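You operate a simulated robot arm through the tools that you are given. There is no shell and no other tool.

Carry out the task below with a simulated robot arm. There is one attempt and no reset: what you move stays moved.

Task
Crimp the blue hose stub with the die size printed on it.
Fine: load the press, set the die knob, shut the guard, switch on, hold the button till done; leave all as it stands.

Only the result counts: the job must be done as asked and must still hold three seconds after the hand-in. Knocking over, shifting, dropping, spilling or breaking anything else fails it.

Robot
A 7-joint arm with a fingered hand, fixed in place. Base frame: the origin is on the floor under the middle of its stand, x ahead of it, y to its left, z up. Units: mm, degrees, N and s.
With the tool pointing down near the work surface it reaches from about 360 to 860 mm from the base axis. Its first joint turns from -143.0 to 143.0 degrees. Payload 3 kg.
Tool frame: the origin (TCP) lies between the finger pads and is the grasp point; the fingertips stand 26 mm ahead of it; z points along the fingers, y is the line along which they close. The gripper opens to 148 mm; its body begins 73 mm behind the TCP. The gripper is a hand of 3 fingers: y runs from the thumb to the fingers, the wrist lies at [0, 0, -229] in the tool frame, and closing takes about 1.5 s.
Orientation is that of the tool frame in the base frame, as a unit quaternion [w, x, y, z]. With the fingers straight down and closing along the base's y, the tool's x points along the base's -x, its y along +y and its z along -z.

Tools
- The arm moves only by the tool apply_moves. Its argument "rows" is a list of rows, each a list of 6 numbers: the turn, a rotation vector about the base's x, y, z in degrees, then the shift along the base's x, y, z in mm. In form: [[ax, ay, az, x, y, z], ...]. A call has 1 to 20 rows; each row is the pose to reach, as a shift and turn from the pose commanded when the call began. "fingers" is the closure, from 0 (fully open) to 1 (shut), set as the call begins (left out, the last holds). Each row takes 0.2 s and may step no farther than 50 mm and 8.6 degrees from the row before; otherwise, or with a gripper value out of range, the whole call is refused. A pose out of reach is approached as far as the arm can. The call stops where the force on the tool passes 60 N (or 10 N more than at its start, if that is more) or the arm is blocked; 0.2 s more then pass. The fingers move at their own pace (about 153 mm/s each) and stop on an object; they squeeze with about 32 N. The grip force told is the motor's: it shows also when the fingers shut on nothing. Time passes only in rows, and 0.2 s behind the last, so rows that repeat a pose let the fingers close. The reply holds the time, the measured pose of the TCP, the force on the tool along the base axes, the opening and the grip force, in the units named above and with some noise, with the torque about the TCP (base axes, N m) and any sound that the robot's microphone picked up, and new pictures: "views" is both (left out), scene, wrist or none.
- Cameras (640 x 400 px; columns grow to the right, rows downward): "scene" is fixed at [223.2, -490.2, 1415.3]; the picture's right is [0.24, -0.97, 0.00], its down [-0.55, -0.14, -0.82] and it looks along [0.80, 0.20, -0.57] (base axes); focal length 336 px, centre (320, 200). "wrist" rides on the gripper at [68, -39, -90] in the tool frame; the picture's right is [0.50, 0.87, 0.00], its down [-0.65, 0.38, -0.65] and it looks along [-0.57, 0.33, 0.76] (tool axes); focal length 222 px, centre (320, 200). There is no depth. A picture from a camera that has moved, and an enlarged one, comes with that camera's place and axes in the base frame and with its lens. The place of the scene camera against the robot may be out by one fixed shift of up to 18 mm in any direction.
- raise_lower(by): slides the trunk up (or, below 0, down) by that many mm; the arm rides with it, the base frame stays. It gives what a move gives, with no picture.
- move_fingers(finger1, finger2, thumb_bend): sets how far each is bent, from 0 (flat) to 1 (curled in); at 0.3 the hand is open as for a grip, at 0.7 the pads meet at the TCP. One left out holds its place. A second passes; each finger stops where it meets its share of the squeeze, and holds until it gets a number again. A gripper value or a shape takes the hand back. It gives what a move gives, with no picture; readings hold the bend of each and the force on the fingers (four entries, about 0 where the hand has none), thumb and palm.
- hand_shape(shape): the hand has 3 fingers and takes this shape, open, in about a second: jaw (thumb against the fingers, like two jaws); tri (thumb and two fingers); tip (a fingertip pinch); poke (one finger out to press); point (the index stretched); flat (the hand flat); cup (the hand cupped); fist (a fist). The gripper value then closes the fingers along that shape, each until it touches; the sizes above hold for jaw. It gives what a move gives, with no picture.
- zoom(camera, box): a new picture of the part [left, top, right, bottom] of that camera's present view, enlarged. It takes no simulated time.
- hand_in(): hands the job in; it is judged then, once.

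Nothing tells you positions but the pictures and the camera data. Unless the task says otherwise, let go and move clear before handing in.

The tools are called after "Request:" as name(argument=value, ...) on one line, values as JSON. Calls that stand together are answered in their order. apply_moves: Moves the arm, as the interface text tells. Its arguments: {"type":"object","properties":{"rows":{"type":"array"},"fingers":{"type":"number"},"views":{"type":"string","enum":["both","scene","wrist","none"]}},"required":["rows"]} The other tools are called the same way: raise_lower (by) moves the trunk up or down; hand_shape (shape) gives the hand a shape; move_fingers (finger1, finger2, thumb_bend) moves the fingers one by one; zoom (camera, box) takes an enlarged picture of a part of a camera's view; hand_in () hands the job in.

At the start:

```text
time: 0.0
eef_pos: [755.3, -498.9, 1075.9]
tool_rot: [-0.002, 0.0, 1.0, 0.002]
contact_force: [0.5, 0.1, -0.8]
moment: [-0.01, 0.0, -0.03]
gripper_width: 148.1
grip_force: 0.1
shape: jaw
bend: [0.3, 0.3, 0.3]
finger forces: [0.1, 0.0, 0.0, 0.0, 0.0, 0.0]
trunk travel left (down, up): [-751.0, 139.0]
```

scene: 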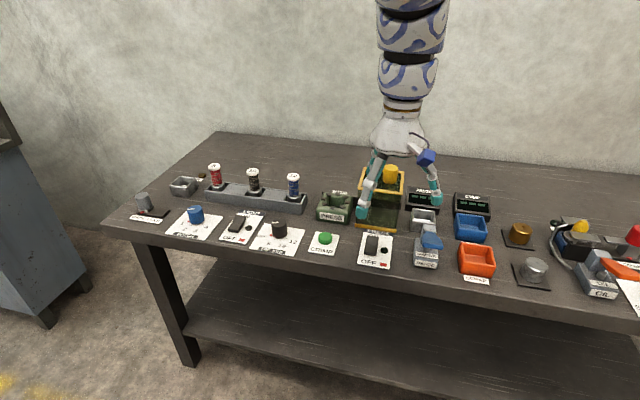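
wrist: 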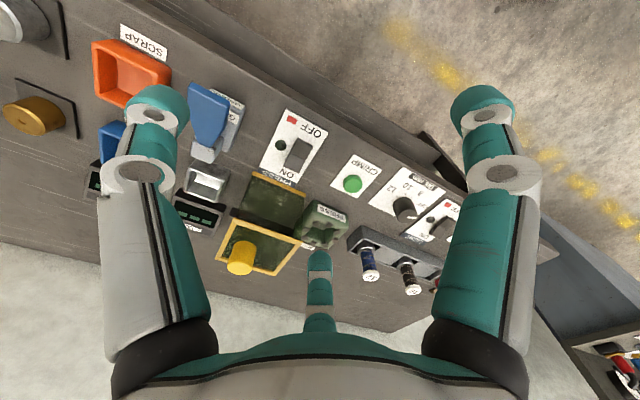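

I see a bench with a rack of hose stubs (red, black, blue), a press, knobs, a crimp button and switches. I will zoom in to read labels before moving.

Request:
zoom(camera="scene", box=[120, 150, 320, 275])

Request:
zoom(camera="scene", box=[300, 150, 500, 275])

Request:
zoom(camera="scene", box=[440, 180, 640, 305])

Request:
zoom(camera="scene", box=[200, 155, 320, 230])

Request:
zoom(camera="wrist", box=[180, 80, 460, 300])

```text
3.20 times, centred on (220, 212) of scene
camera zoom: at [223.2, -490.2, 1415.3], right [0.24, -0.97, 0.0], down [-0.55, -0.14, -0.82], along [0.8, 0.2, -0.57], focal length 1076 px, centre (640, 160)
```

zoom: 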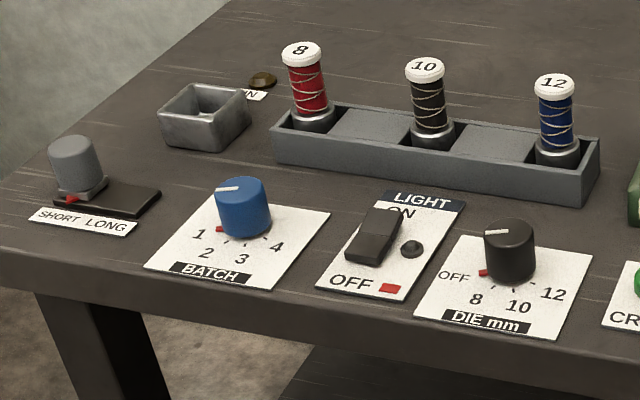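

```text
3.20 times, centred on (400, 212) of scene
camera zoom: at [223.2, -490.2, 1415.3], right [0.24, -0.97, 0.0], down [-0.55, -0.14, -0.82], along [0.8, 0.2, -0.57], focal length 1076 px, centre (64, 160)
```

zoom: 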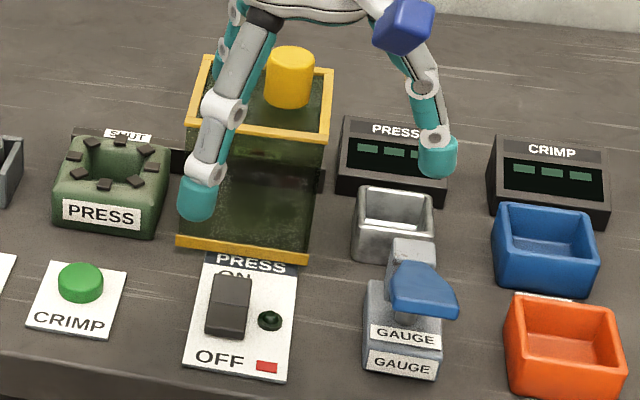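

```text
3.20 times, centred on (540, 242) of scene
camera zoom: at [223.2, -490.2, 1415.3], right [0.24, -0.97, 0.0], down [-0.55, -0.14, -0.82], along [0.8, 0.2, -0.57], focal length 1076 px, centre (-384, 64)
```

zoom: 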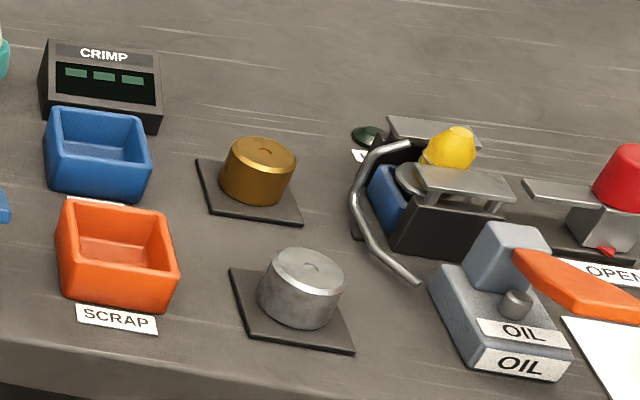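

```text
5.33 times, centred on (260, 192) of scene
camera zoom: at [223.2, -490.2, 1415.3], right [0.24, -0.97, 0.0], down [-0.55, -0.14, -0.82], along [0.8, 0.2, -0.57], focal length 1794 px, centre (640, 240)
```

zoom: 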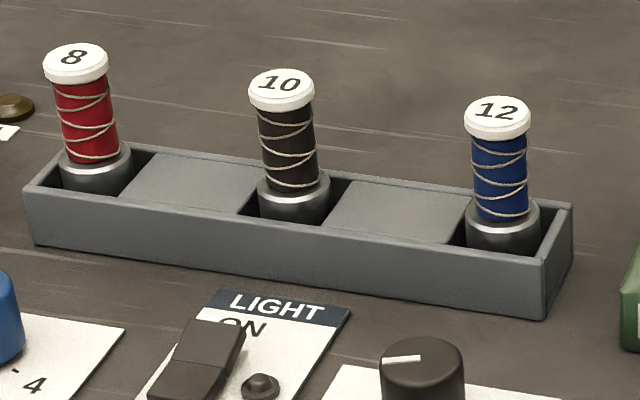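

```text
1.82 times, centred on (320, 190) of wrist
camera zoom: at [687.7, -539.1, 1165.8], right [-0.5, 0.87, 0.0], down [0.66, 0.38, 0.65], along [0.56, 0.33, -0.76], focal length 404 px, centre (320, 218)
```

zoom: 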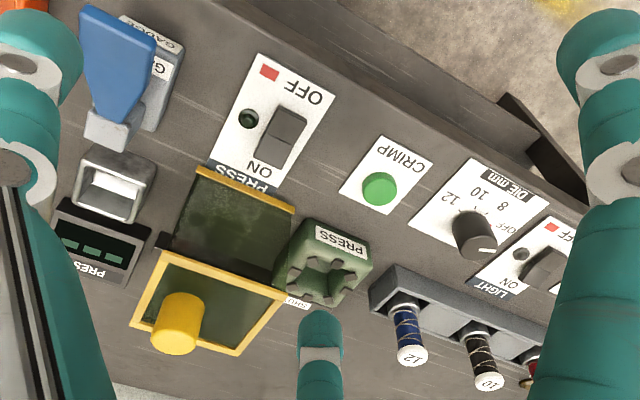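

The rack holds stubs 8 (red), 10 (black) and 12 (blue), so blue needs die 12. Next I move the arm around to get more views and measure positions.

Request:
apply_moves(rows=[[0, 0, 0, 0, 50, 0], [0, 0, 0, 0, 100, 0], [0, 0, 0, 0, 150, 0], [0, 0, 0, 0, 200, 0], [0, 0, 0, 0, 250, 0], [0, 0, 0, 0, 300, 0], [0, 0, 0, 0, 300, 0]])

```text
time: 1.6
eef_pos: [815.0, -201.5, 1050.5]
tool_rot: [-0.002, 0.0, 1.0, 0.0]
contact_force: [1.4, 0.4, 0.2]
moment: [0.03, 0.03, 0.04]
gripper_width: 148.1
grip_force: 0.0
shape: jaw
bend: [0.3, 0.3, 0.3]
finger forces: [0.0, 0.0, 0.0, 0.0, 0.0, 0.0]
out of reach, approached as far as the arm can: row 1, 2, 3, 4, 5, 6, 7
trunk travel left (down, up): [-751.0, 139.0]
camera wrist: at [747.5, -240.2, 1140.9], right [-0.5, 0.87, 0.0], down [0.66, 0.38, 0.65], along [0.56, 0.33, -0.76], focal length 222 px, centre (320, 200)
```

scene: 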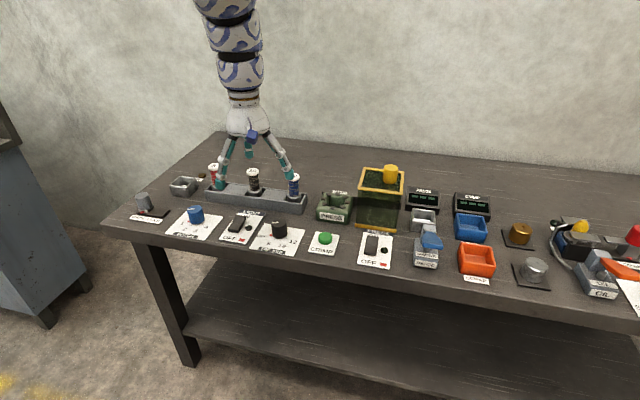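
wrist: 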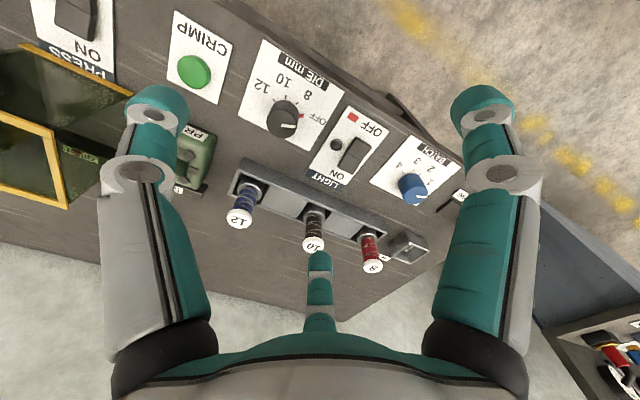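

The rack, die knob and crimp button are now clearer, and the last move was limited by reach (the hand ended at x 815, y -201). I'll test how the arm reaches forward before planning heights.

Request:
apply_moves(rows=[[0, 0, 0, 50, 0, 0], [0, 0, 0, 100, 0, 0], [0, 0, 0, 150, 0, 0], [0, 0, 0, 150, 0, 0]])

```text
time: 2.6
eef_pos: [941.7, -217.2, 1052.2]
tool_rot: [-0.002, 0.007, 1.0, 0.002]
contact_force: [-0.1, 3.8, 0.2]
moment: [-0.47, 0.04, 0.01]
gripper_width: 147.9
grip_force: 0.0
shape: jaw
bend: [0.3, 0.3, 0.3]
finger forces: [0.1, 0.1, 0.1, 0.0, 0.1, 0.0]
out of reach, approached as far as the arm can: row 3, 4
trunk travel left (down, up): [-751.0, 139.0]
camera wrist: at [874.5, -255.7, 1142.8], right [-0.49, 0.87, 0.0], down [0.66, 0.37, 0.65], along [0.57, 0.32, -0.76], focal length 222 px, centre (320, 200)
```

scene: 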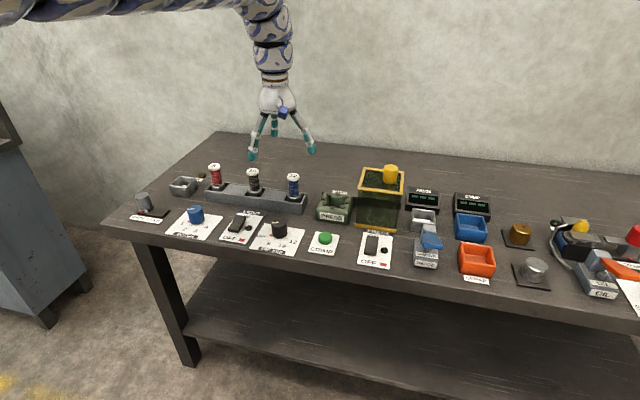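
wrist: 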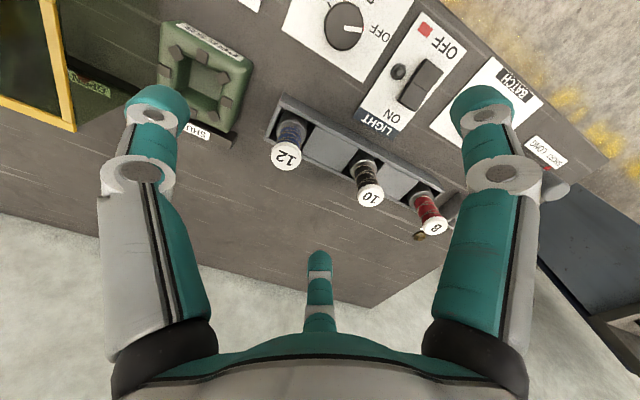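

Lowering the trunk brings the shoulder nearer to working height and gives more reach. The fingertips are at about z 1026 and the stub tops near z 913, so I retract a little and then lower in stages.

Request:
apply_moves(rows=[[0, 0, 0, -40, 0, 20], [0, 0, 0, -70, 0, 40], [0, 0, 0, -70, 0, 60]], views="none")

Request:
raise_lower(by=-120)

```text
time: 3.6
eef_pos: [882.7, -171.0, 1122.2]
tool_rot: [0.006, -0.007, 1.0, 0.011]
contact_force: [0.4, 0.0, 0.5]
moment: [0.03, -0.02, -0.01]
gripper_width: 148.1
grip_force: 0.0
shape: jaw
bend: [0.3, 0.3, 0.3]
finger forces: [0.0, 0.0, 0.0, 0.1, 0.0, 0.1]
trunk travel left (down, up): [-751.0, 139.0]
stopped in row 3: the arm was blocked; the commanded pose is now the measured one
```

```text
time: 5.1
eef_pos: [883.6, -172.3, 1001.7]
tool_rot: [0.004, -0.007, 1.0, 0.011]
contact_force: [-0.4, 0.7, 0.0]
moment: [0.0, 0.02, -0.01]
gripper_width: 148.0
grip_force: 0.2
shape: jaw
bend: [0.3, 0.3, 0.3]
finger forces: [0.1, 0.1, 0.1, 0.0, 0.1, 0.2]
trunk travel left (down, up): [-631.0, 259.0]
```

Trunk lowered 120 with the hand still well above the bench. I continue: raise the hand, then lower the trunk again.

Request:
apply_moves(rows=[[0, 0, 0, 0, 0, 30], [0, 0, 0, -10, 0, 60], [0, 0, 0, -20, 0, 90], [0, 0, 0, -30, 0, 120], [0, 0, 0, -30, 0, 120]], views="scene")

```text
time: 6.3
eef_pos: [852.7, -169.9, 1120.9]
tool_rot: [0.004, -0.006, 1.0, 0.009]
contact_force: [0.1, -0.1, -0.2]
moment: [0.0, 0.01, 0.02]
gripper_width: 148.2
grip_force: 0.0
shape: jaw
bend: [0.3, 0.3, 0.3]
finger forces: [0.1, 0.0, 0.1, 0.0, 0.1, 0.0]
trunk travel left (down, up): [-631.0, 259.0]
```

scene: 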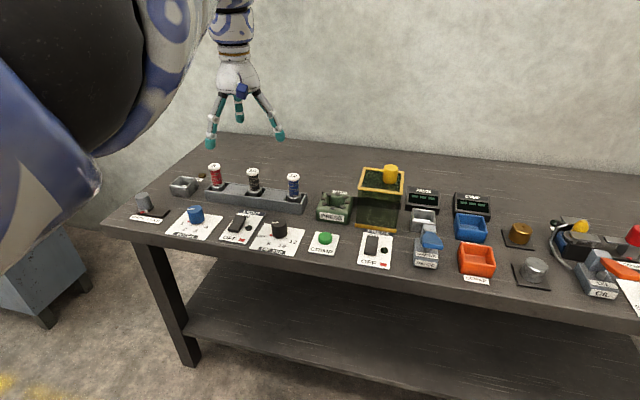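

Request:
raise_lower(by=-120)

Request:
apply_moves(rows=[[0, 0, 0, 0, 0, 30], [0, 0, 0, 0, 0, 60], [0, 0, 0, 0, 0, 90], [0, 0, 0, 0, 0, 110], [0, 0, 0, 0, 0, 110]])

```text
time: 7.8
eef_pos: [851.0, -169.2, 1001.0]
tool_rot: [0.004, -0.007, 1.0, 0.011]
contact_force: [0.0, 0.2, -0.2]
moment: [-0.01, -0.01, 0.02]
gripper_width: 148.0
grip_force: 0.1
shape: jaw
bend: [0.3, 0.3, 0.3]
finger forces: [0.0, 0.0, 0.0, 0.0, 0.0, 0.1]
trunk travel left (down, up): [-511.0, 379.0]
```

```text
time: 9.0
eef_pos: [852.5, -171.5, 1112.6]
tool_rot: [0.005, -0.007, 1.0, 0.011]
contact_force: [-0.4, 1.0, 0.4]
moment: [0.0, -0.02, -0.02]
gripper_width: 148.1
grip_force: 0.1
shape: jaw
bend: [0.3, 0.3, 0.3]
finger forces: [0.0, 0.0, 0.0, 0.1, 0.0, 0.0]
trunk travel left (down, up): [-511.0, 379.0]
camera wrist: at [785.2, -212.6, 1201.3], right [-0.51, 0.86, 0.01], down [0.64, 0.37, 0.67], along [0.57, 0.35, -0.74], focal length 222 px, centre (320, 200)
```

scene: 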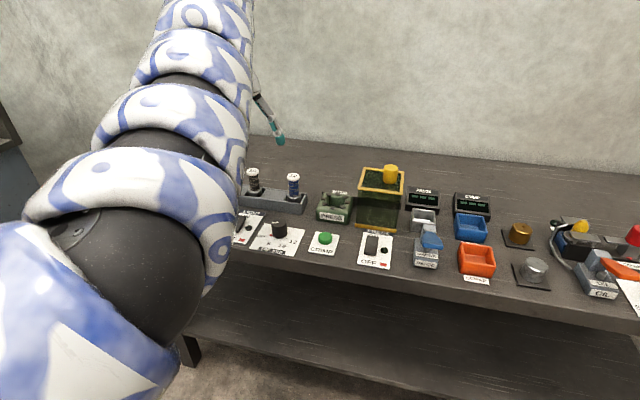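
wrist: 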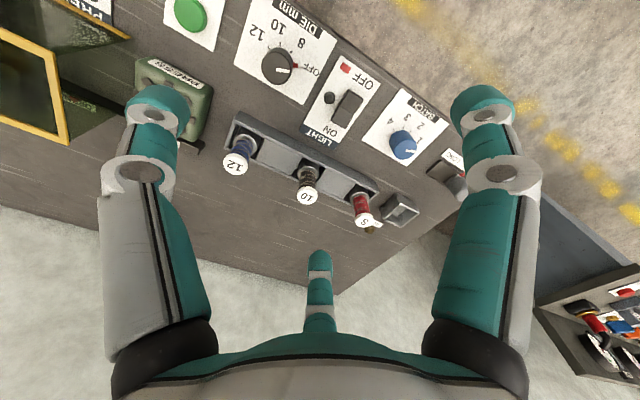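

The elbow now sits to the side, but the hand is high and free. I'll move toward the press area to view the press, the guard and the knob.

Request:
apply_moves(rows=[[0, 0, 0, 0, -40, 0], [0, 0, 0, 0, -80, 0], [0, 0, 0, 0, -120, 0], [0, 0, 0, 0, -160, 0], [0, 0, 0, 0, -200, 0], [0, 0, 0, 0, -240, 0], [0, 0, 0, 0, -280, 0], [0, 0, 0, 0, -280, 0]])

```text
time: 10.8
eef_pos: [853.1, -449.5, 1110.9]
tool_rot: [0.005, -0.008, 1.0, 0.011]
contact_force: [0.2, 0.3, -0.1]
moment: [0.03, 0.0, -0.02]
gripper_width: 147.8
grip_force: 0.0
shape: jaw
bend: [0.3, 0.3, 0.3]
finger forces: [0.0, 0.0, 0.0, 0.0, 0.0, 0.0]
trunk travel left (down, up): [-511.0, 379.0]
camera wrist: at [786.4, -491.8, 1201.1], right [-0.51, 0.86, 0.01], down [0.64, 0.37, 0.67], along [0.57, 0.35, -0.74], focal length 222 px, centre (320, 200)
```

scene: 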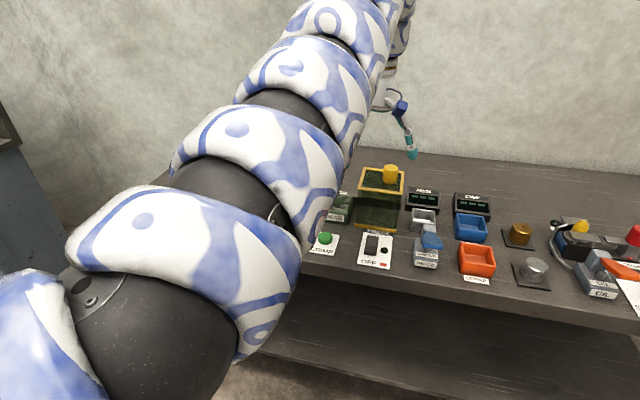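
wrist: 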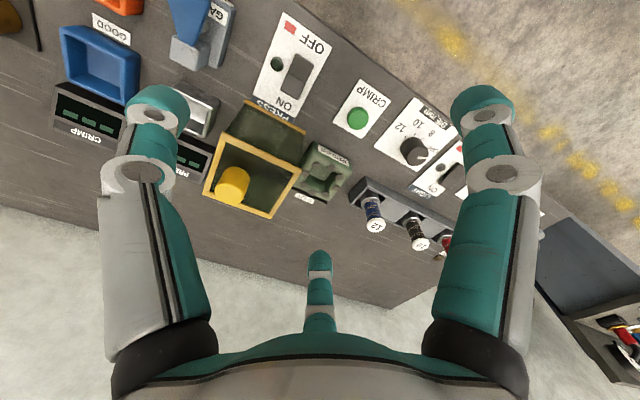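

Request:
zoom(camera="wrist", box=[180, 80, 380, 240])

Request:
zoom(camera="scene", box=[320, 150, 440, 250])

Request:
zoom(camera="wrist", box=[340, 60, 500, 260])

```text
2.50 times, centred on (280, 160) of wrist
camera zoom: at [786.4, -491.8, 1201.1], right [-0.51, 0.86, 0.01], down [0.64, 0.37, 0.67], along [0.57, 0.35, -0.74], focal length 555 px, centre (420, 300)
```

zoom: 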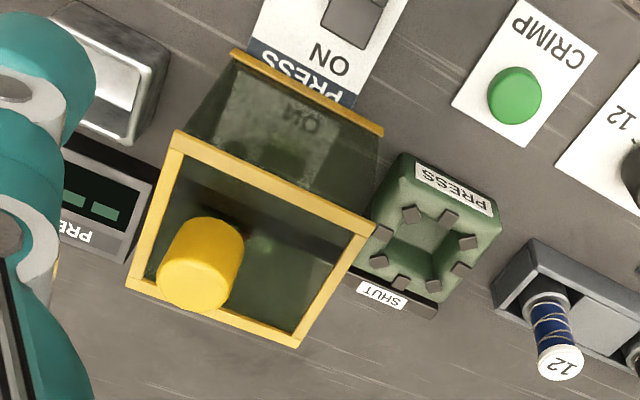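

```text
4.00 times, centred on (380, 200) of scene
camera zoom: at [223.2, -490.2, 1415.3], right [0.24, -0.97, 0.0], down [-0.55, -0.14, -0.82], along [0.8, 0.2, -0.57], focal length 1345 px, centre (80, 200)
```

zoom: 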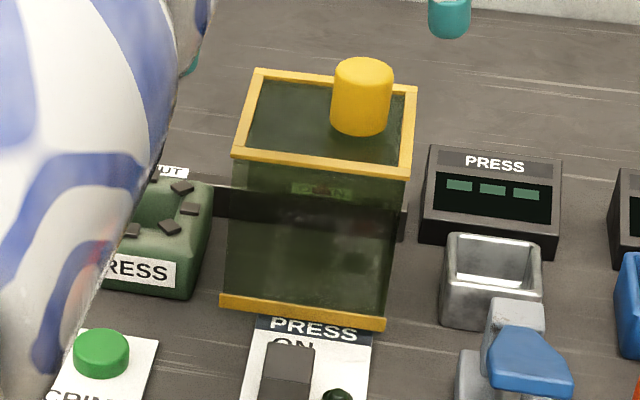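

```text
2.00 times, centred on (420, 160) of wrist
camera zoom: at [786.4, -491.8, 1201.1], right [-0.51, 0.86, 0.01], down [0.64, 0.37, 0.67], along [0.57, 0.35, -0.74], focal length 444 px, centre (120, 280)
```

zoom: 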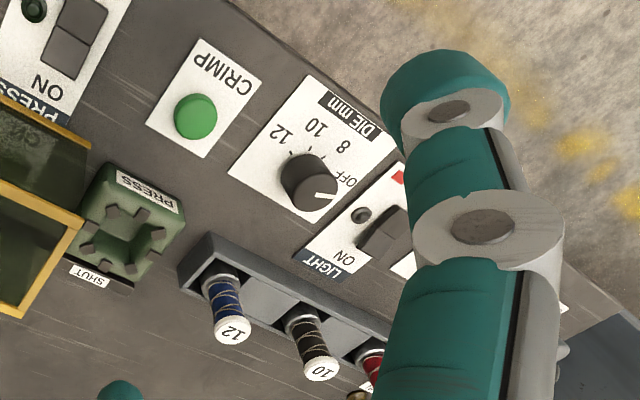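

The press hole is at about [1011, -349, 848], the guard handle at about [1001, -494, 960], and the blue stub cap at about [1006, -226, 913]. I'll test forward reach above the press and get another picture of the press and rack.

Request:
apply_moves(rows=[[0, 0, 0, 20, 45, 0], [0, 0, 0, 40, 90, 0], [0, 0, 0, 60, 130, 0], [0, 0, 0, 90, 130, 0], [0, 0, 0, 120, 130, 0], [0, 0, 0, 150, 130, 0], [0, 0, 0, 180, 130, 0], [0, 0, 0, 180, 130, 0]])

```text
time: 12.6
eef_pos: [934.3, -318.9, 1110.9]
tool_rot: [0.004, -0.007, 1.0, 0.01]
contact_force: [-0.2, 0.2, -0.6]
moment: [-0.04, -0.01, -0.02]
gripper_width: 148.0
grip_force: 0.0
shape: jaw
bend: [0.3, 0.3, 0.3]
finger forces: [0.1, 0.1, 0.1, 0.0, 0.0, 0.0]
out of reach, approached as far as the arm can: row 4, 5, 6, 7, 8
trunk travel left (down, up): [-511.0, 379.0]
camera wrist: at [866.1, -361.3, 1199.6], right [-0.51, 0.86, 0.01], down [0.64, 0.37, 0.67], along [0.57, 0.35, -0.74], focal length 222 px, centre (320, 200)
```

scene: 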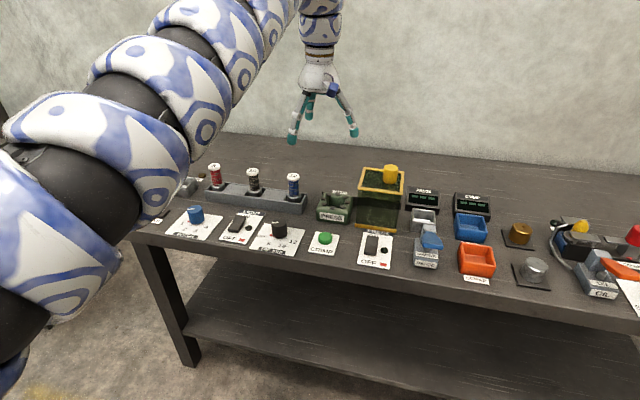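
wrist: 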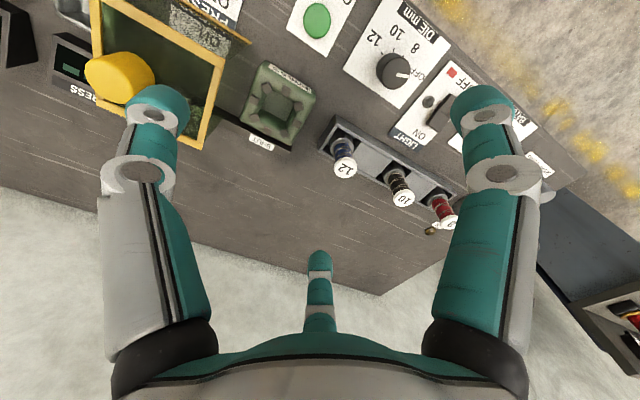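

Tool-down reach tops out near 990 mm from the base, so I'll tilt the hand forward for the stub and the press. I retract, lower the trunk a further 120, and inspect the hand shapes.

Request:
apply_moves(rows=[[0, 0, 0, -40, 0, 0], [0, 0, 0, -80, 0, 0], [0, 0, 0, -110, 10, 20], [0, 0, 0, -110, 20, 30], [0, 0, 0, -110, 20, 30]], views="none")

Request:
raise_lower(by=-120)

Request:
hand_shape(shape="tip")

Request:
apply_moves(rows=[[0, 0, 0, 0, 0, 30], [0, 0, 0, 0, 0, 60], [0, 0, 0, 0, 0, 60]], views="both")

```text
time: 13.8
eef_pos: [822.2, -302.6, 1137.5]
tool_rot: [0.006, -0.006, 1.0, 0.011]
contact_force: [-1.0, -0.5, -0.3]
moment: [0.01, 0.02, -0.04]
gripper_width: 148.4
grip_force: 0.1
shape: jaw
bend: [0.3, 0.3, 0.3]
finger forces: [0.0, 0.0, 0.1, 0.1, 0.1, 0.0]
out of reach, approached as far as the arm can: row 4, 5
trunk travel left (down, up): [-511.0, 379.0]
```

```text
time: 15.3
eef_pos: [822.8, -302.7, 1018.3]
tool_rot: [0.006, -0.007, 1.0, 0.011]
contact_force: [0.1, -0.5, 0.3]
moment: [-0.02, 0.0, -0.01]
gripper_width: 147.9
grip_force: 0.2
shape: jaw
bend: [0.3, 0.3, 0.3]
finger forces: [0.0, 0.1, 0.1, 0.0, 0.1, 0.0]
trunk travel left (down, up): [-391.0, 499.0]
```

```text
time: 16.2
eef_pos: [822.5, -301.8, 1018.0]
tool_rot: [0.006, -0.007, 1.0, 0.011]
contact_force: [0.6, -1.0, 0.3]
moment: [0.03, 0.01, 0.02]
gripper_width: 148.2
grip_force: 0.1
shape: tip
bend: [0.3, 0.3, 0.3]
finger forces: [0.0, 0.1, 0.0, 0.0, 0.0, 0.0]
trunk travel left (down, up): [-391.0, 499.0]
```

```text
time: 17.0
eef_pos: [837.4, -303.7, 1025.4]
tool_rot: [0.008, -0.008, 1.0, 0.011]
contact_force: [-0.1, -0.6, 0.0]
moment: [0.0, 0.0, 0.02]
gripper_width: 148.2
grip_force: 0.0
shape: tip
bend: [0.3, 0.3, 0.3]
finger forces: [0.0, 0.0, 0.0, 0.0, 0.0, 0.1]
out of reach, approached as far as the arm can: row 1, 2, 3
trunk travel left (down, up): [-391.0, 499.0]
camera wrist: at [769.8, -346.0, 1113.6], right [-0.51, 0.86, 0.01], down [0.64, 0.37, 0.67], along [0.57, 0.35, -0.74], focal length 222 px, centre (320, 200)
```

scene: 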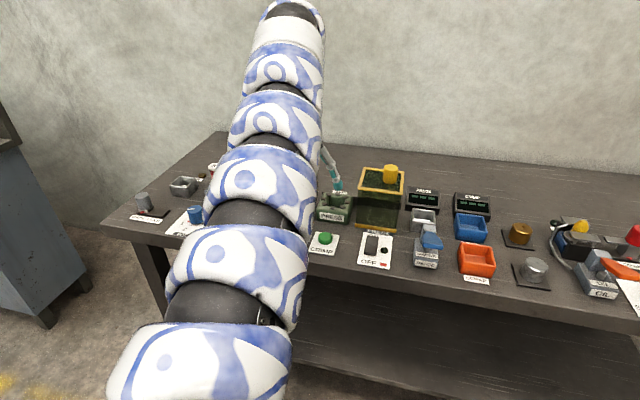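
wrist: 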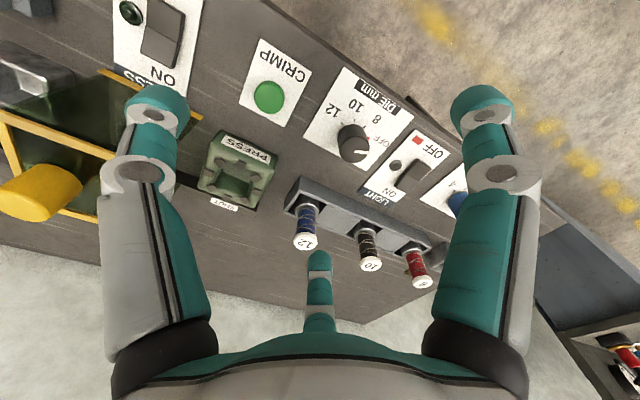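

Request:
apply_moves(rows=[[0, 0, 0, 0, 0, 0], [0, 0, 0, 0, 0, 0], [0, 0, 0, 0, 0, 0], [0, 0, 0, 0, 0, 0], [0, 0, 0, 0, 0, 0], [0, 0, 0, 0, 0, 0]], fingers=0.75, views="wrist")

Request:
hand_shape(shape="jaw")

Request:
apply_moves(rows=[[0, 0, 0, 0, 0, 0], [0, 0, 0, 0, 0, 0], [0, 0, 0, 0, 0, 0], [0, 0, 0, 0, 0, 0], [0, 0, 0, 0, 0, 0], [0, 0, 0, 0, 0, 0]], fingers=0.75, views="wrist")

Request:
hand_shape(shape="poke")

Request:
apply_moves(rows=[[0, 0, 0, 0, 0, 0]], views="wrist")

Request:
hand_shape(shape="point")

Request:
apply_moves(rows=[[0, 0, 0, 0, 0, 0]], views="wrist")

```text
time: 18.4
eef_pos: [838.8, -303.0, 1024.8]
tool_rot: [0.008, -0.008, 1.0, 0.011]
contact_force: [0.4, 0.3, -0.4]
moment: [0.02, 0.02, -0.02]
gripper_width: 37.5
grip_force: 0.0
shape: tip
bend: [0.76, 0.76, 0.7]
finger forces: [0.1, 0.0, 0.1, 0.1, 0.1, 0.0]
trunk travel left (down, up): [-391.0, 499.0]
camera wrist: at [769.9, -345.9, 1113.4], right [-0.51, 0.86, 0.01], down [0.64, 0.37, 0.67], along [0.57, 0.35, -0.74], focal length 222 px, centre (320, 200)
```

wrist: 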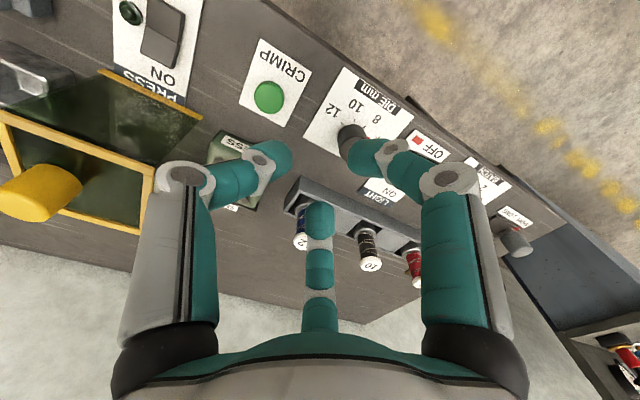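

```text
time: 19.3
eef_pos: [838.0, -303.0, 1024.9]
tool_rot: [0.008, -0.007, 1.0, 0.011]
contact_force: [-0.5, 0.5, 0.0]
moment: [-0.04, 0.03, -0.03]
gripper_width: 147.9
grip_force: 0.1
shape: jaw
bend: [0.3, 0.3, 0.3]
finger forces: [0.0, 0.0, 0.1, 0.1, 0.0, 0.0]
trunk travel left (down, up): [-391.0, 499.0]
```

```text
time: 20.7
eef_pos: [837.9, -304.1, 1025.3]
tool_rot: [0.008, -0.008, 1.0, 0.011]
contact_force: [0.6, 0.1, 0.3]
moment: [0.02, -0.02, 0.0]
gripper_width: 37.6
grip_force: 0.1
shape: jaw
bend: [0.76, 0.76, 0.7]
finger forces: [0.0, 0.0, 0.0, 0.0, 0.0, 0.0]
trunk travel left (down, up): [-391.0, 499.0]
camera wrist: at [769.9, -345.9, 1113.4], right [-0.51, 0.86, 0.01], down [0.64, 0.37, 0.67], along [0.57, 0.35, -0.74], focal length 222 px, centre (320, 200)
```

wrist: 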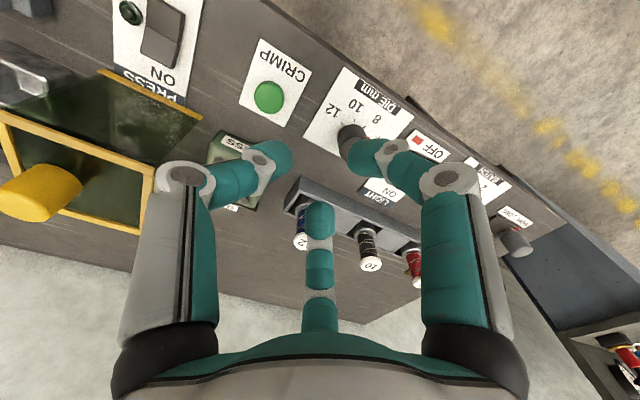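

```text
time: 21.6
eef_pos: [838.6, -302.9, 1025.2]
tool_rot: [0.008, -0.006, 1.0, 0.012]
contact_force: [0.5, 0.0, -0.8]
moment: [-0.02, -0.01, -0.03]
gripper_width: 0.0
grip_force: 0.0
shape: poke
bend: [1.0, 1.0, 0.4]
finger forces: [0.0, 0.0, 0.0, 0.0, 0.0, 0.0]
trunk travel left (down, up): [-391.0, 499.0]
```

```text
time: 22.0
eef_pos: [838.4, -303.8, 1025.7]
tool_rot: [0.008, -0.007, 1.0, 0.012]
contact_force: [-0.6, -0.4, 0.2]
moment: [0.04, -0.01, -0.03]
gripper_width: 0.0
grip_force: 0.0
shape: poke
bend: [1.0, 1.0, 0.4]
finger forces: [0.0, 0.1, 0.0, 0.0, 0.0, 0.0]
trunk travel left (down, up): [-391.0, 499.0]
camera wrist: at [769.9, -345.9, 1113.4], right [-0.51, 0.86, 0.01], down [0.64, 0.37, 0.67], along [0.57, 0.35, -0.74], focal length 222 px, centre (320, 200)
```

wrist: 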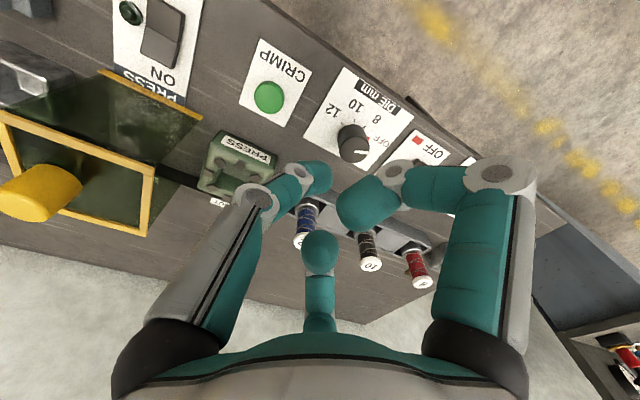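

```text
time: 22.9
eef_pos: [837.5, -303.4, 1025.4]
tool_rot: [0.008, -0.008, 1.0, 0.011]
contact_force: [-0.2, -0.2, 0.4]
moment: [0.0, -0.01, 0.0]
gripper_width: 142.3
grip_force: 0.1
shape: point
bend: [0.7, 1.0, 0.86]
finger forces: [0.0, 0.0, 0.1, 0.1, 0.0, 0.1]
trunk travel left (down, up): [-391.0, 499.0]
```

```text
time: 23.3
eef_pos: [837.4, -303.4, 1024.5]
tool_rot: [0.008, -0.007, 1.0, 0.012]
contact_force: [-0.3, 0.4, -0.8]
moment: [0.03, 0.01, 0.0]
gripper_width: 141.9
grip_force: 0.1
shape: point
bend: [0.7, 1.0, 0.86]
finger forces: [0.1, 0.0, 0.0, 0.1, 0.0, 0.1]
trunk travel left (down, up): [-391.0, 499.0]
camera wrist: at [769.9, -345.9, 1113.4], right [-0.51, 0.86, 0.01], down [0.64, 0.37, 0.67], along [0.57, 0.35, -0.74], focal length 222 px, centre (320, 200)
```

wrist: 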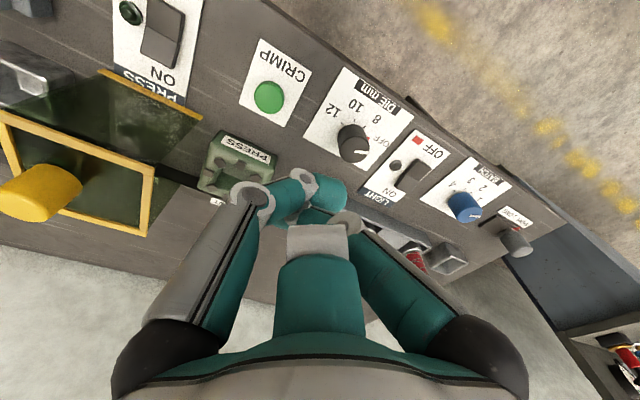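

The "point" shape leaves a clear view, so I zoom in on the knob, switch, press and stubs from here.

Request:
zoom(camera="wrist", box=[290, 50, 450, 170])

Request:
zoom(camera="wrist", box=[100, 0, 300, 220])

```text
3.33 times, centred on (370, 110) of wrist
camera zoom: at [769.9, -345.9, 1113.4], right [-0.51, 0.86, 0.01], down [0.64, 0.37, 0.67], along [0.57, 0.35, -0.74], focal length 740 px, centre (153, 500)
```

zoom: 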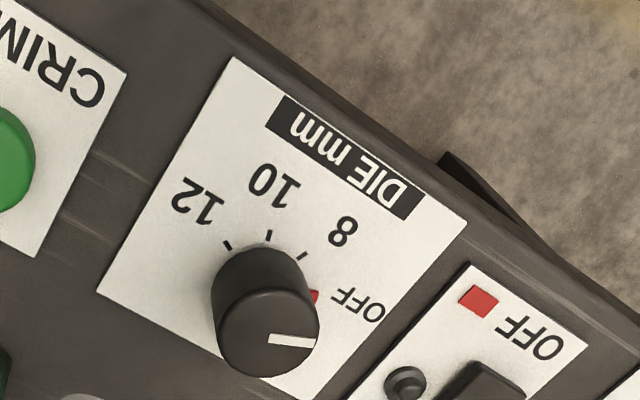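

```text
1.82 times, centred on (200, 110) of wrist
camera zoom: at [769.9, -345.9, 1113.4], right [-0.51, 0.86, 0.01], down [0.64, 0.37, 0.67], along [0.57, 0.35, -0.74], focal length 404 px, centre (538, 364)
```

zoom: 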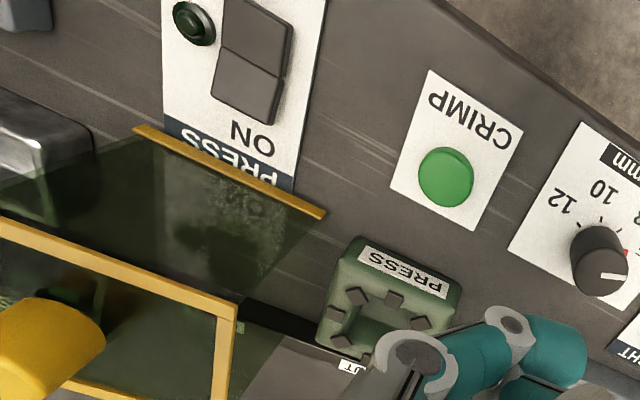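

Knob plate reads OFF (current), 8, 10, 12 going counter-clockwise from above. Now I return to the jaw shape and turn the hand -60° about the vertical, to keep the digits away from the guard when loading the press.

Request:
hand_shape(shape="jaw")

Request:
apply_moves(rows=[[0, 0, -8, 0, 0, 0], [0, 0, -16, 0, 0, 0], [0, 0, -24, 0, 0, 0], [0, 0, -32, 0, 0, 0], [0, 0, -40, 0, 0, 0], [0, 0, -48, 0, 0, 0], [0, 0, -54, 0, 0, 0], [0, 0, -60, 0, 0, 0], [0, 0, -60, 0, 0, 0]])

```text
time: 24.2
eef_pos: [838.3, -303.8, 1024.3]
tool_rot: [0.008, -0.007, 1.0, 0.011]
contact_force: [0.1, -0.4, 0.6]
moment: [-0.03, 0.01, 0.01]
gripper_width: 147.9
grip_force: 0.1
shape: jaw
bend: [0.3, 0.3, 0.3]
finger forces: [0.1, 0.1, 0.0, 0.0, 0.0, 0.0]
trunk travel left (down, up): [-391.0, 499.0]
```

```text
time: 26.2
eef_pos: [835.2, -306.1, 1021.7]
tool_rot: [0.01, 0.495, 0.869, 0.006]
contact_force: [-0.2, -0.7, 0.7]
moment: [0.02, 0.02, 0.03]
gripper_width: 147.9
grip_force: 0.1
shape: jaw
bend: [0.3, 0.3, 0.3]
finger forces: [0.0, 0.1, 0.1, 0.1, 0.0, 0.0]
trunk travel left (down, up): [-391.0, 499.0]
camera wrist: at [765.9, -266.8, 1110.2], right [0.49, 0.87, 0.01], down [0.64, -0.37, 0.67], along [0.59, -0.32, -0.74], focal length 222 px, centre (320, 200)
```

scene: 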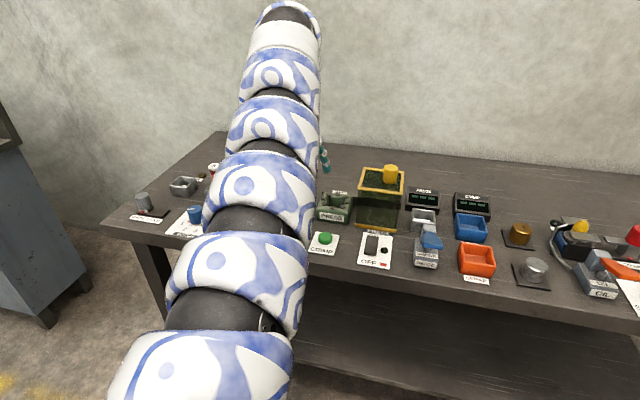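
wrist: 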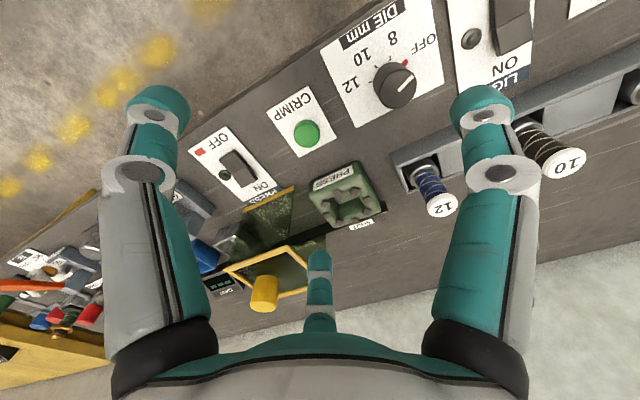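

The turn worked. I zoom on the blue stub and the press from here to refine their positions.

Request:
zoom(camera="wrist", box=[380, 120, 480, 220])

Request:
zoom(camera="wrist", box=[240, 140, 400, 240])

Request:
zoom(camera="wrist", box=[320, 0, 480, 120])

```text
4.00 times, centred on (430, 170) of wrist
camera zoom: at [765.9, -266.8, 1110.2], right [0.49, 0.87, 0.01], down [0.64, -0.37, 0.67], along [0.59, -0.32, -0.74], focal length 888 px, centre (-120, 320)
```

zoom: 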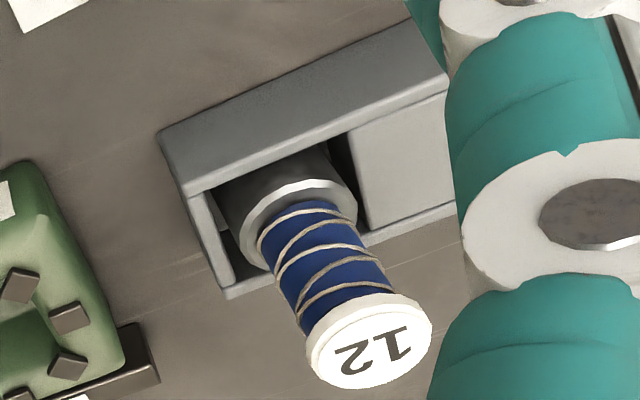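

```text
4.00 times, centred on (320, 190) of wrist
camera zoom: at [765.9, -266.8, 1110.2], right [0.49, 0.87, 0.01], down [0.64, -0.37, 0.67], along [0.59, -0.32, -0.74], focal length 888 px, centre (320, 240)
```

zoom: 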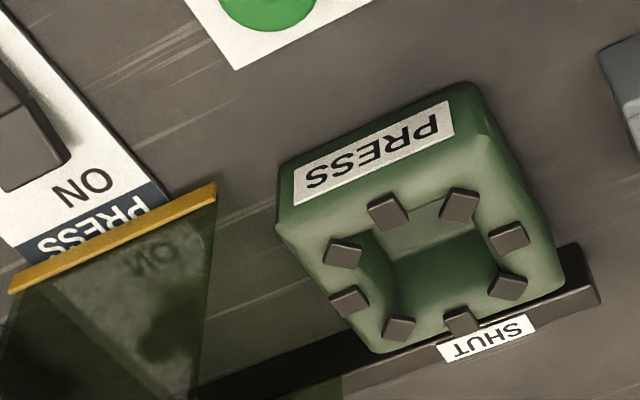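

```text
3.33 times, centred on (400, 60) of wrist
camera zoom: at [765.9, -266.8, 1110.2], right [0.49, 0.87, 0.01], down [0.64, -0.37, 0.67], along [0.59, -0.32, -0.74], focal length 740 px, centre (53, 667)
```

zoom: 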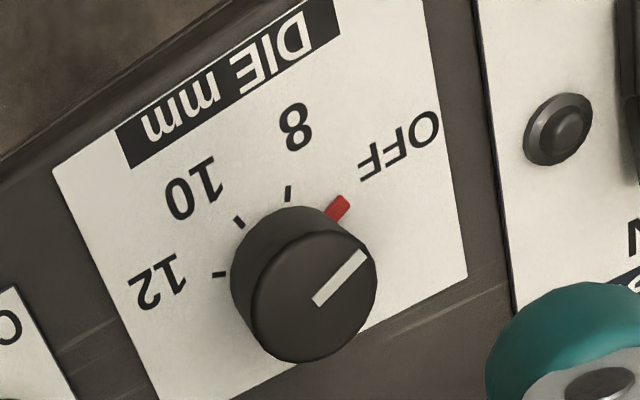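

Positions now agree across views: stub axis about [1008, -225], press hole [1010, -350, 848], die knob [876, -225] with its top near z 844. I tilt the hand forward 30° and go to a pre-grasp pose high above the blue stub.

Request:
apply_moves(rows=[[0, -7, 0, 35, 18, 0], [0, -14, 0, 70, 36, 0], [0, -21, 0, 105, 54, 0], [0, -28, 0, 140, 70, 0], [0, -30, 0, 155, 80, -10], [0, -30, 0, 155, 80, -20], [0, -30, 0, 155, 80, -20]], fingers=0.35)

```text
time: 27.8
eef_pos: [991.1, -223.2, 1003.6]
tool_rot: [0.236, 0.476, 0.836, 0.133]
contact_force: [0.8, 0.8, 0.2]
moment: [0.0, 0.01, 0.02]
gripper_width: 96.4
grip_force: 0.0
shape: jaw
bend: [0.3, 0.3, 0.7]
finger forces: [0.0, 0.0, 0.0, 0.0, 0.0, 0.0]
trunk travel left (down, up): [-391.0, 499.0]
camera wrist: at [886.3, -186.4, 1045.1], right [0.42, 0.87, 0.26], down [0.22, -0.37, 0.9], along [0.88, -0.32, -0.35], focal length 222 px, centre (320, 200)
```

scene: 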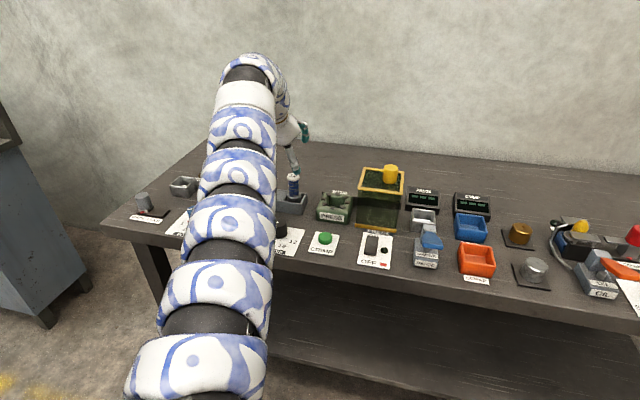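
wrist: 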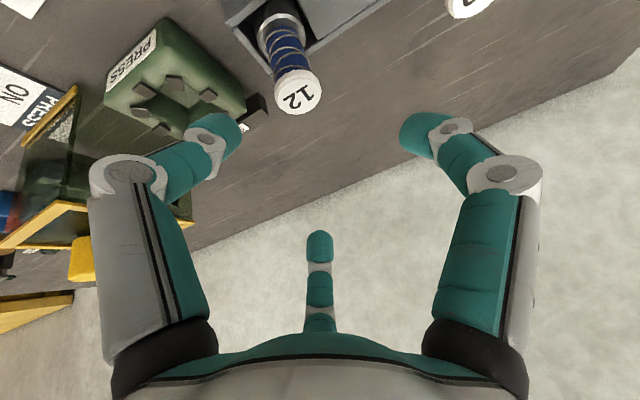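

Request:
apply_moves(rows=[[0, 0, 0, 0, 0, 0], [0, 0, 0, 0, 0, 0], [0, 0, 0, 0, 0, 0]], views="wrist")

Request:
move_fingers(finger1=0.5, finger2=0.5, thumb_bend=0.5)

Request:
apply_moves(rows=[[0, 0, 0, 0, 0, 0]], views="wrist")

```text
time: 28.6
eef_pos: [991.5, -224.8, 1004.2]
tool_rot: [0.236, 0.475, 0.837, 0.133]
contact_force: [-0.2, -0.4, -0.1]
moment: [-0.01, -0.05, 0.0]
gripper_width: 96.6
grip_force: 0.0
shape: jaw
bend: [0.3, 0.3, 0.7]
finger forces: [0.0, 0.0, 0.0, 0.0, 0.0, 0.0]
trunk travel left (down, up): [-391.0, 499.0]
camera wrist: at [886.2, -186.4, 1045.1], right [0.42, 0.87, 0.26], down [0.22, -0.37, 0.9], along [0.88, -0.32, -0.35], focal length 222 px, centre (320, 200)
```

wrist: 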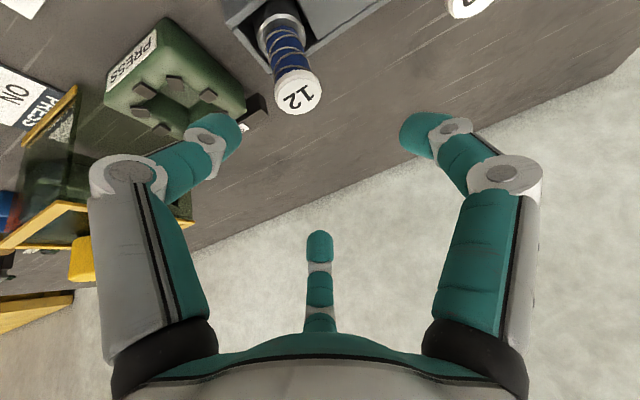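

```text
time: 29.6
eef_pos: [991.0, -223.6, 1004.3]
tool_rot: [0.236, 0.475, 0.837, 0.134]
contact_force: [-0.4, -0.4, 0.2]
moment: [0.01, -0.04, 0.0]
gripper_width: 62.3
grip_force: 0.0
shape: fingers
bend: [0.5, 0.5, 0.5]
finger forces: [0.0, 0.0, 0.1, 0.1, 0.1, 0.0]
trunk travel left (down, up): [-391.0, 499.0]
```

```text
time: 30.0
eef_pos: [990.6, -225.2, 1002.9]
tool_rot: [0.236, 0.476, 0.837, 0.133]
contact_force: [-0.2, -1.6, -0.4]
moment: [0.0, -0.02, -0.03]
gripper_width: 62.2
grip_force: 0.1
shape: fingers
bend: [0.5, 0.5, 0.5]
finger forces: [0.0, 0.0, 0.1, 0.0, 0.0, 0.1]
trunk travel left (down, up): [-391.0, 499.0]
camera wrist: at [886.2, -186.3, 1045.1], right [0.42, 0.87, 0.26], down [0.22, -0.37, 0.9], along [0.88, -0.32, -0.35], focal length 222 px, centre (320, 200)
```

wrist: 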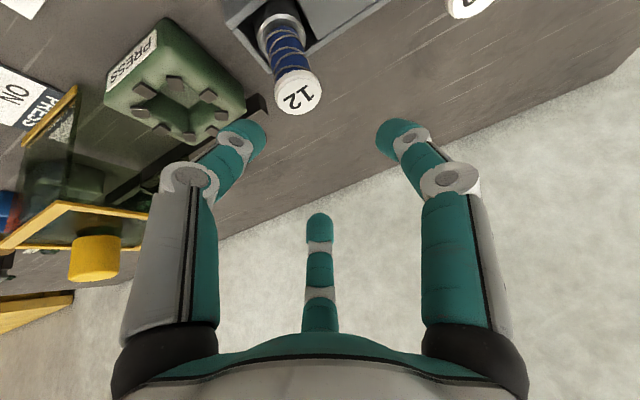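

Request:
zoom(camera="wrist", box=[220, 0, 380, 120])

```text
3.33 times, centred on (300, 60) of wrist
camera zoom: at [886.2, -186.3, 1045.1], right [0.42, 0.87, 0.26], down [0.22, -0.37, 0.9], along [0.88, -0.32, -0.35], focal length 740 px, centre (387, 667)
```

zoom: 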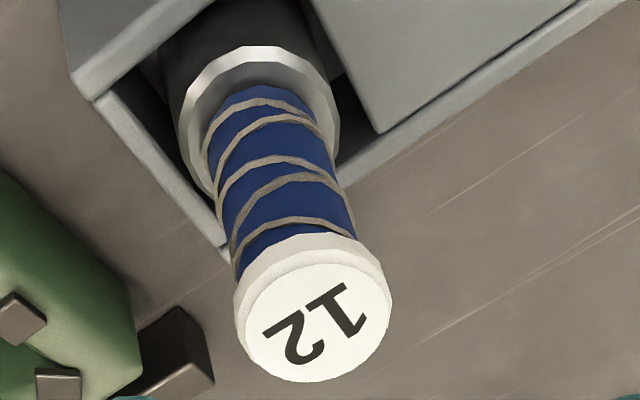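

I see the stub in a rack pocket: cap top about z 910, ferrule top about z 842, rack top about z 836, axis at [1011, -225]. I'll trim the tilt to 25° and turn the hand another 15° so the far finger clears the cap, then measure again.

Request:
apply_moves(rows=[[0, 6.4, 0, 0, 0, 0], [0, 6.4, 0, 0, 0, 0]], views="none")

Request:
apply_moves(rows=[[3.17, 0, -6.8, -4, 0, -5], [6.34, 0, -13.6, -8, 0, -10], [6.34, 0, -13.6, -8, 0, -15], [6.34, 0, -13.6, -8, 0, -15]])

```text
time: 30.6
eef_pos: [990.7, -225.3, 1003.1]
tool_rot: [0.187, 0.482, 0.849, 0.107]
contact_force: [-0.8, 0.1, -0.3]
moment: [-0.07, -0.01, -0.01]
gripper_width: 62.5
grip_force: 0.0
shape: fingers
bend: [0.5, 0.5, 0.5]
finger forces: [0.1, 0.0, 0.0, 0.0, 0.1, 0.0]
trunk travel left (down, up): [-391.0, 499.0]
```

```text
time: 31.6
eef_pos: [983.7, -224.8, 987.2]
tool_rot: [0.173, 0.589, 0.778, 0.131]
contact_force: [0.1, 0.3, -0.3]
moment: [0.01, 0.0, 0.01]
gripper_width: 62.4
grip_force: 0.1
shape: fingers
bend: [0.5, 0.5, 0.5]
finger forces: [0.1, 0.0, 0.2, 0.1, 0.0, 0.0]
trunk travel left (down, up): [-391.0, 499.0]
camera wrist: at [895.4, -170.2, 1045.7], right [0.63, 0.72, 0.3], down [0.21, -0.53, 0.82], along [0.74, -0.46, -0.49], focal length 222 px, centre (320, 200)
```

scene: 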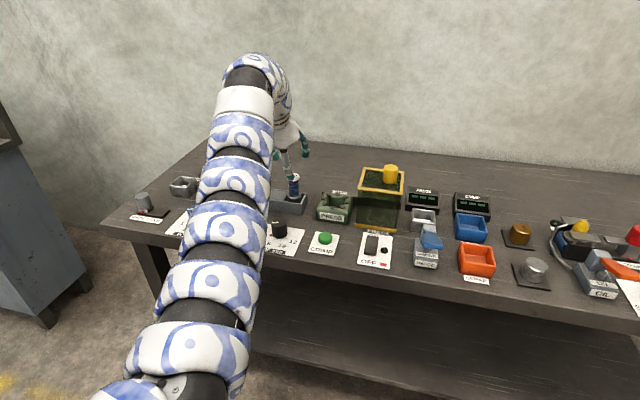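
wrist: 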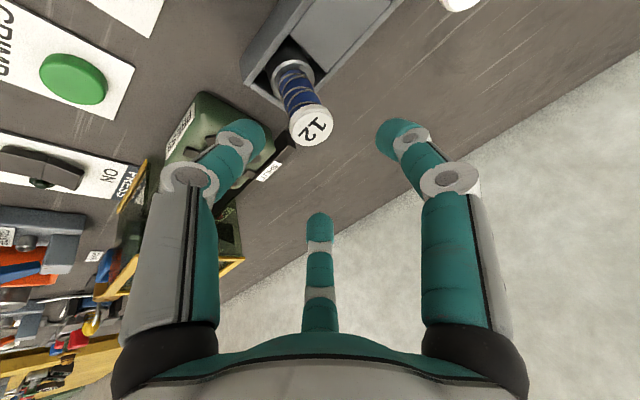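

Request:
zoom(camera="wrist", box=[240, 30, 400, 150])

```text
3.33 times, centred on (320, 90) of wrist
camera zoom: at [895.4, -170.2, 1045.7], right [0.63, 0.72, 0.3], down [0.21, -0.53, 0.82], along [0.74, -0.46, -0.49], focal length 740 px, centre (320, 567)
```

zoom: 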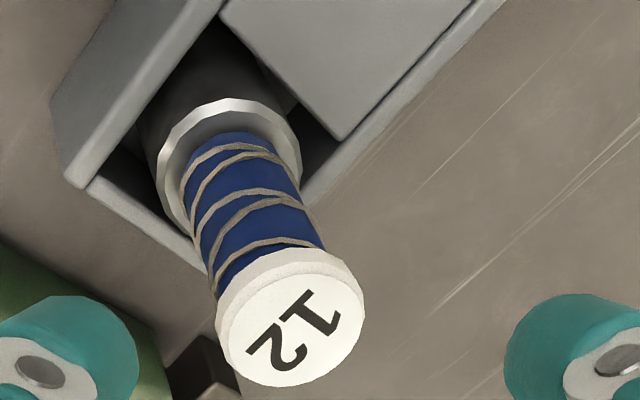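

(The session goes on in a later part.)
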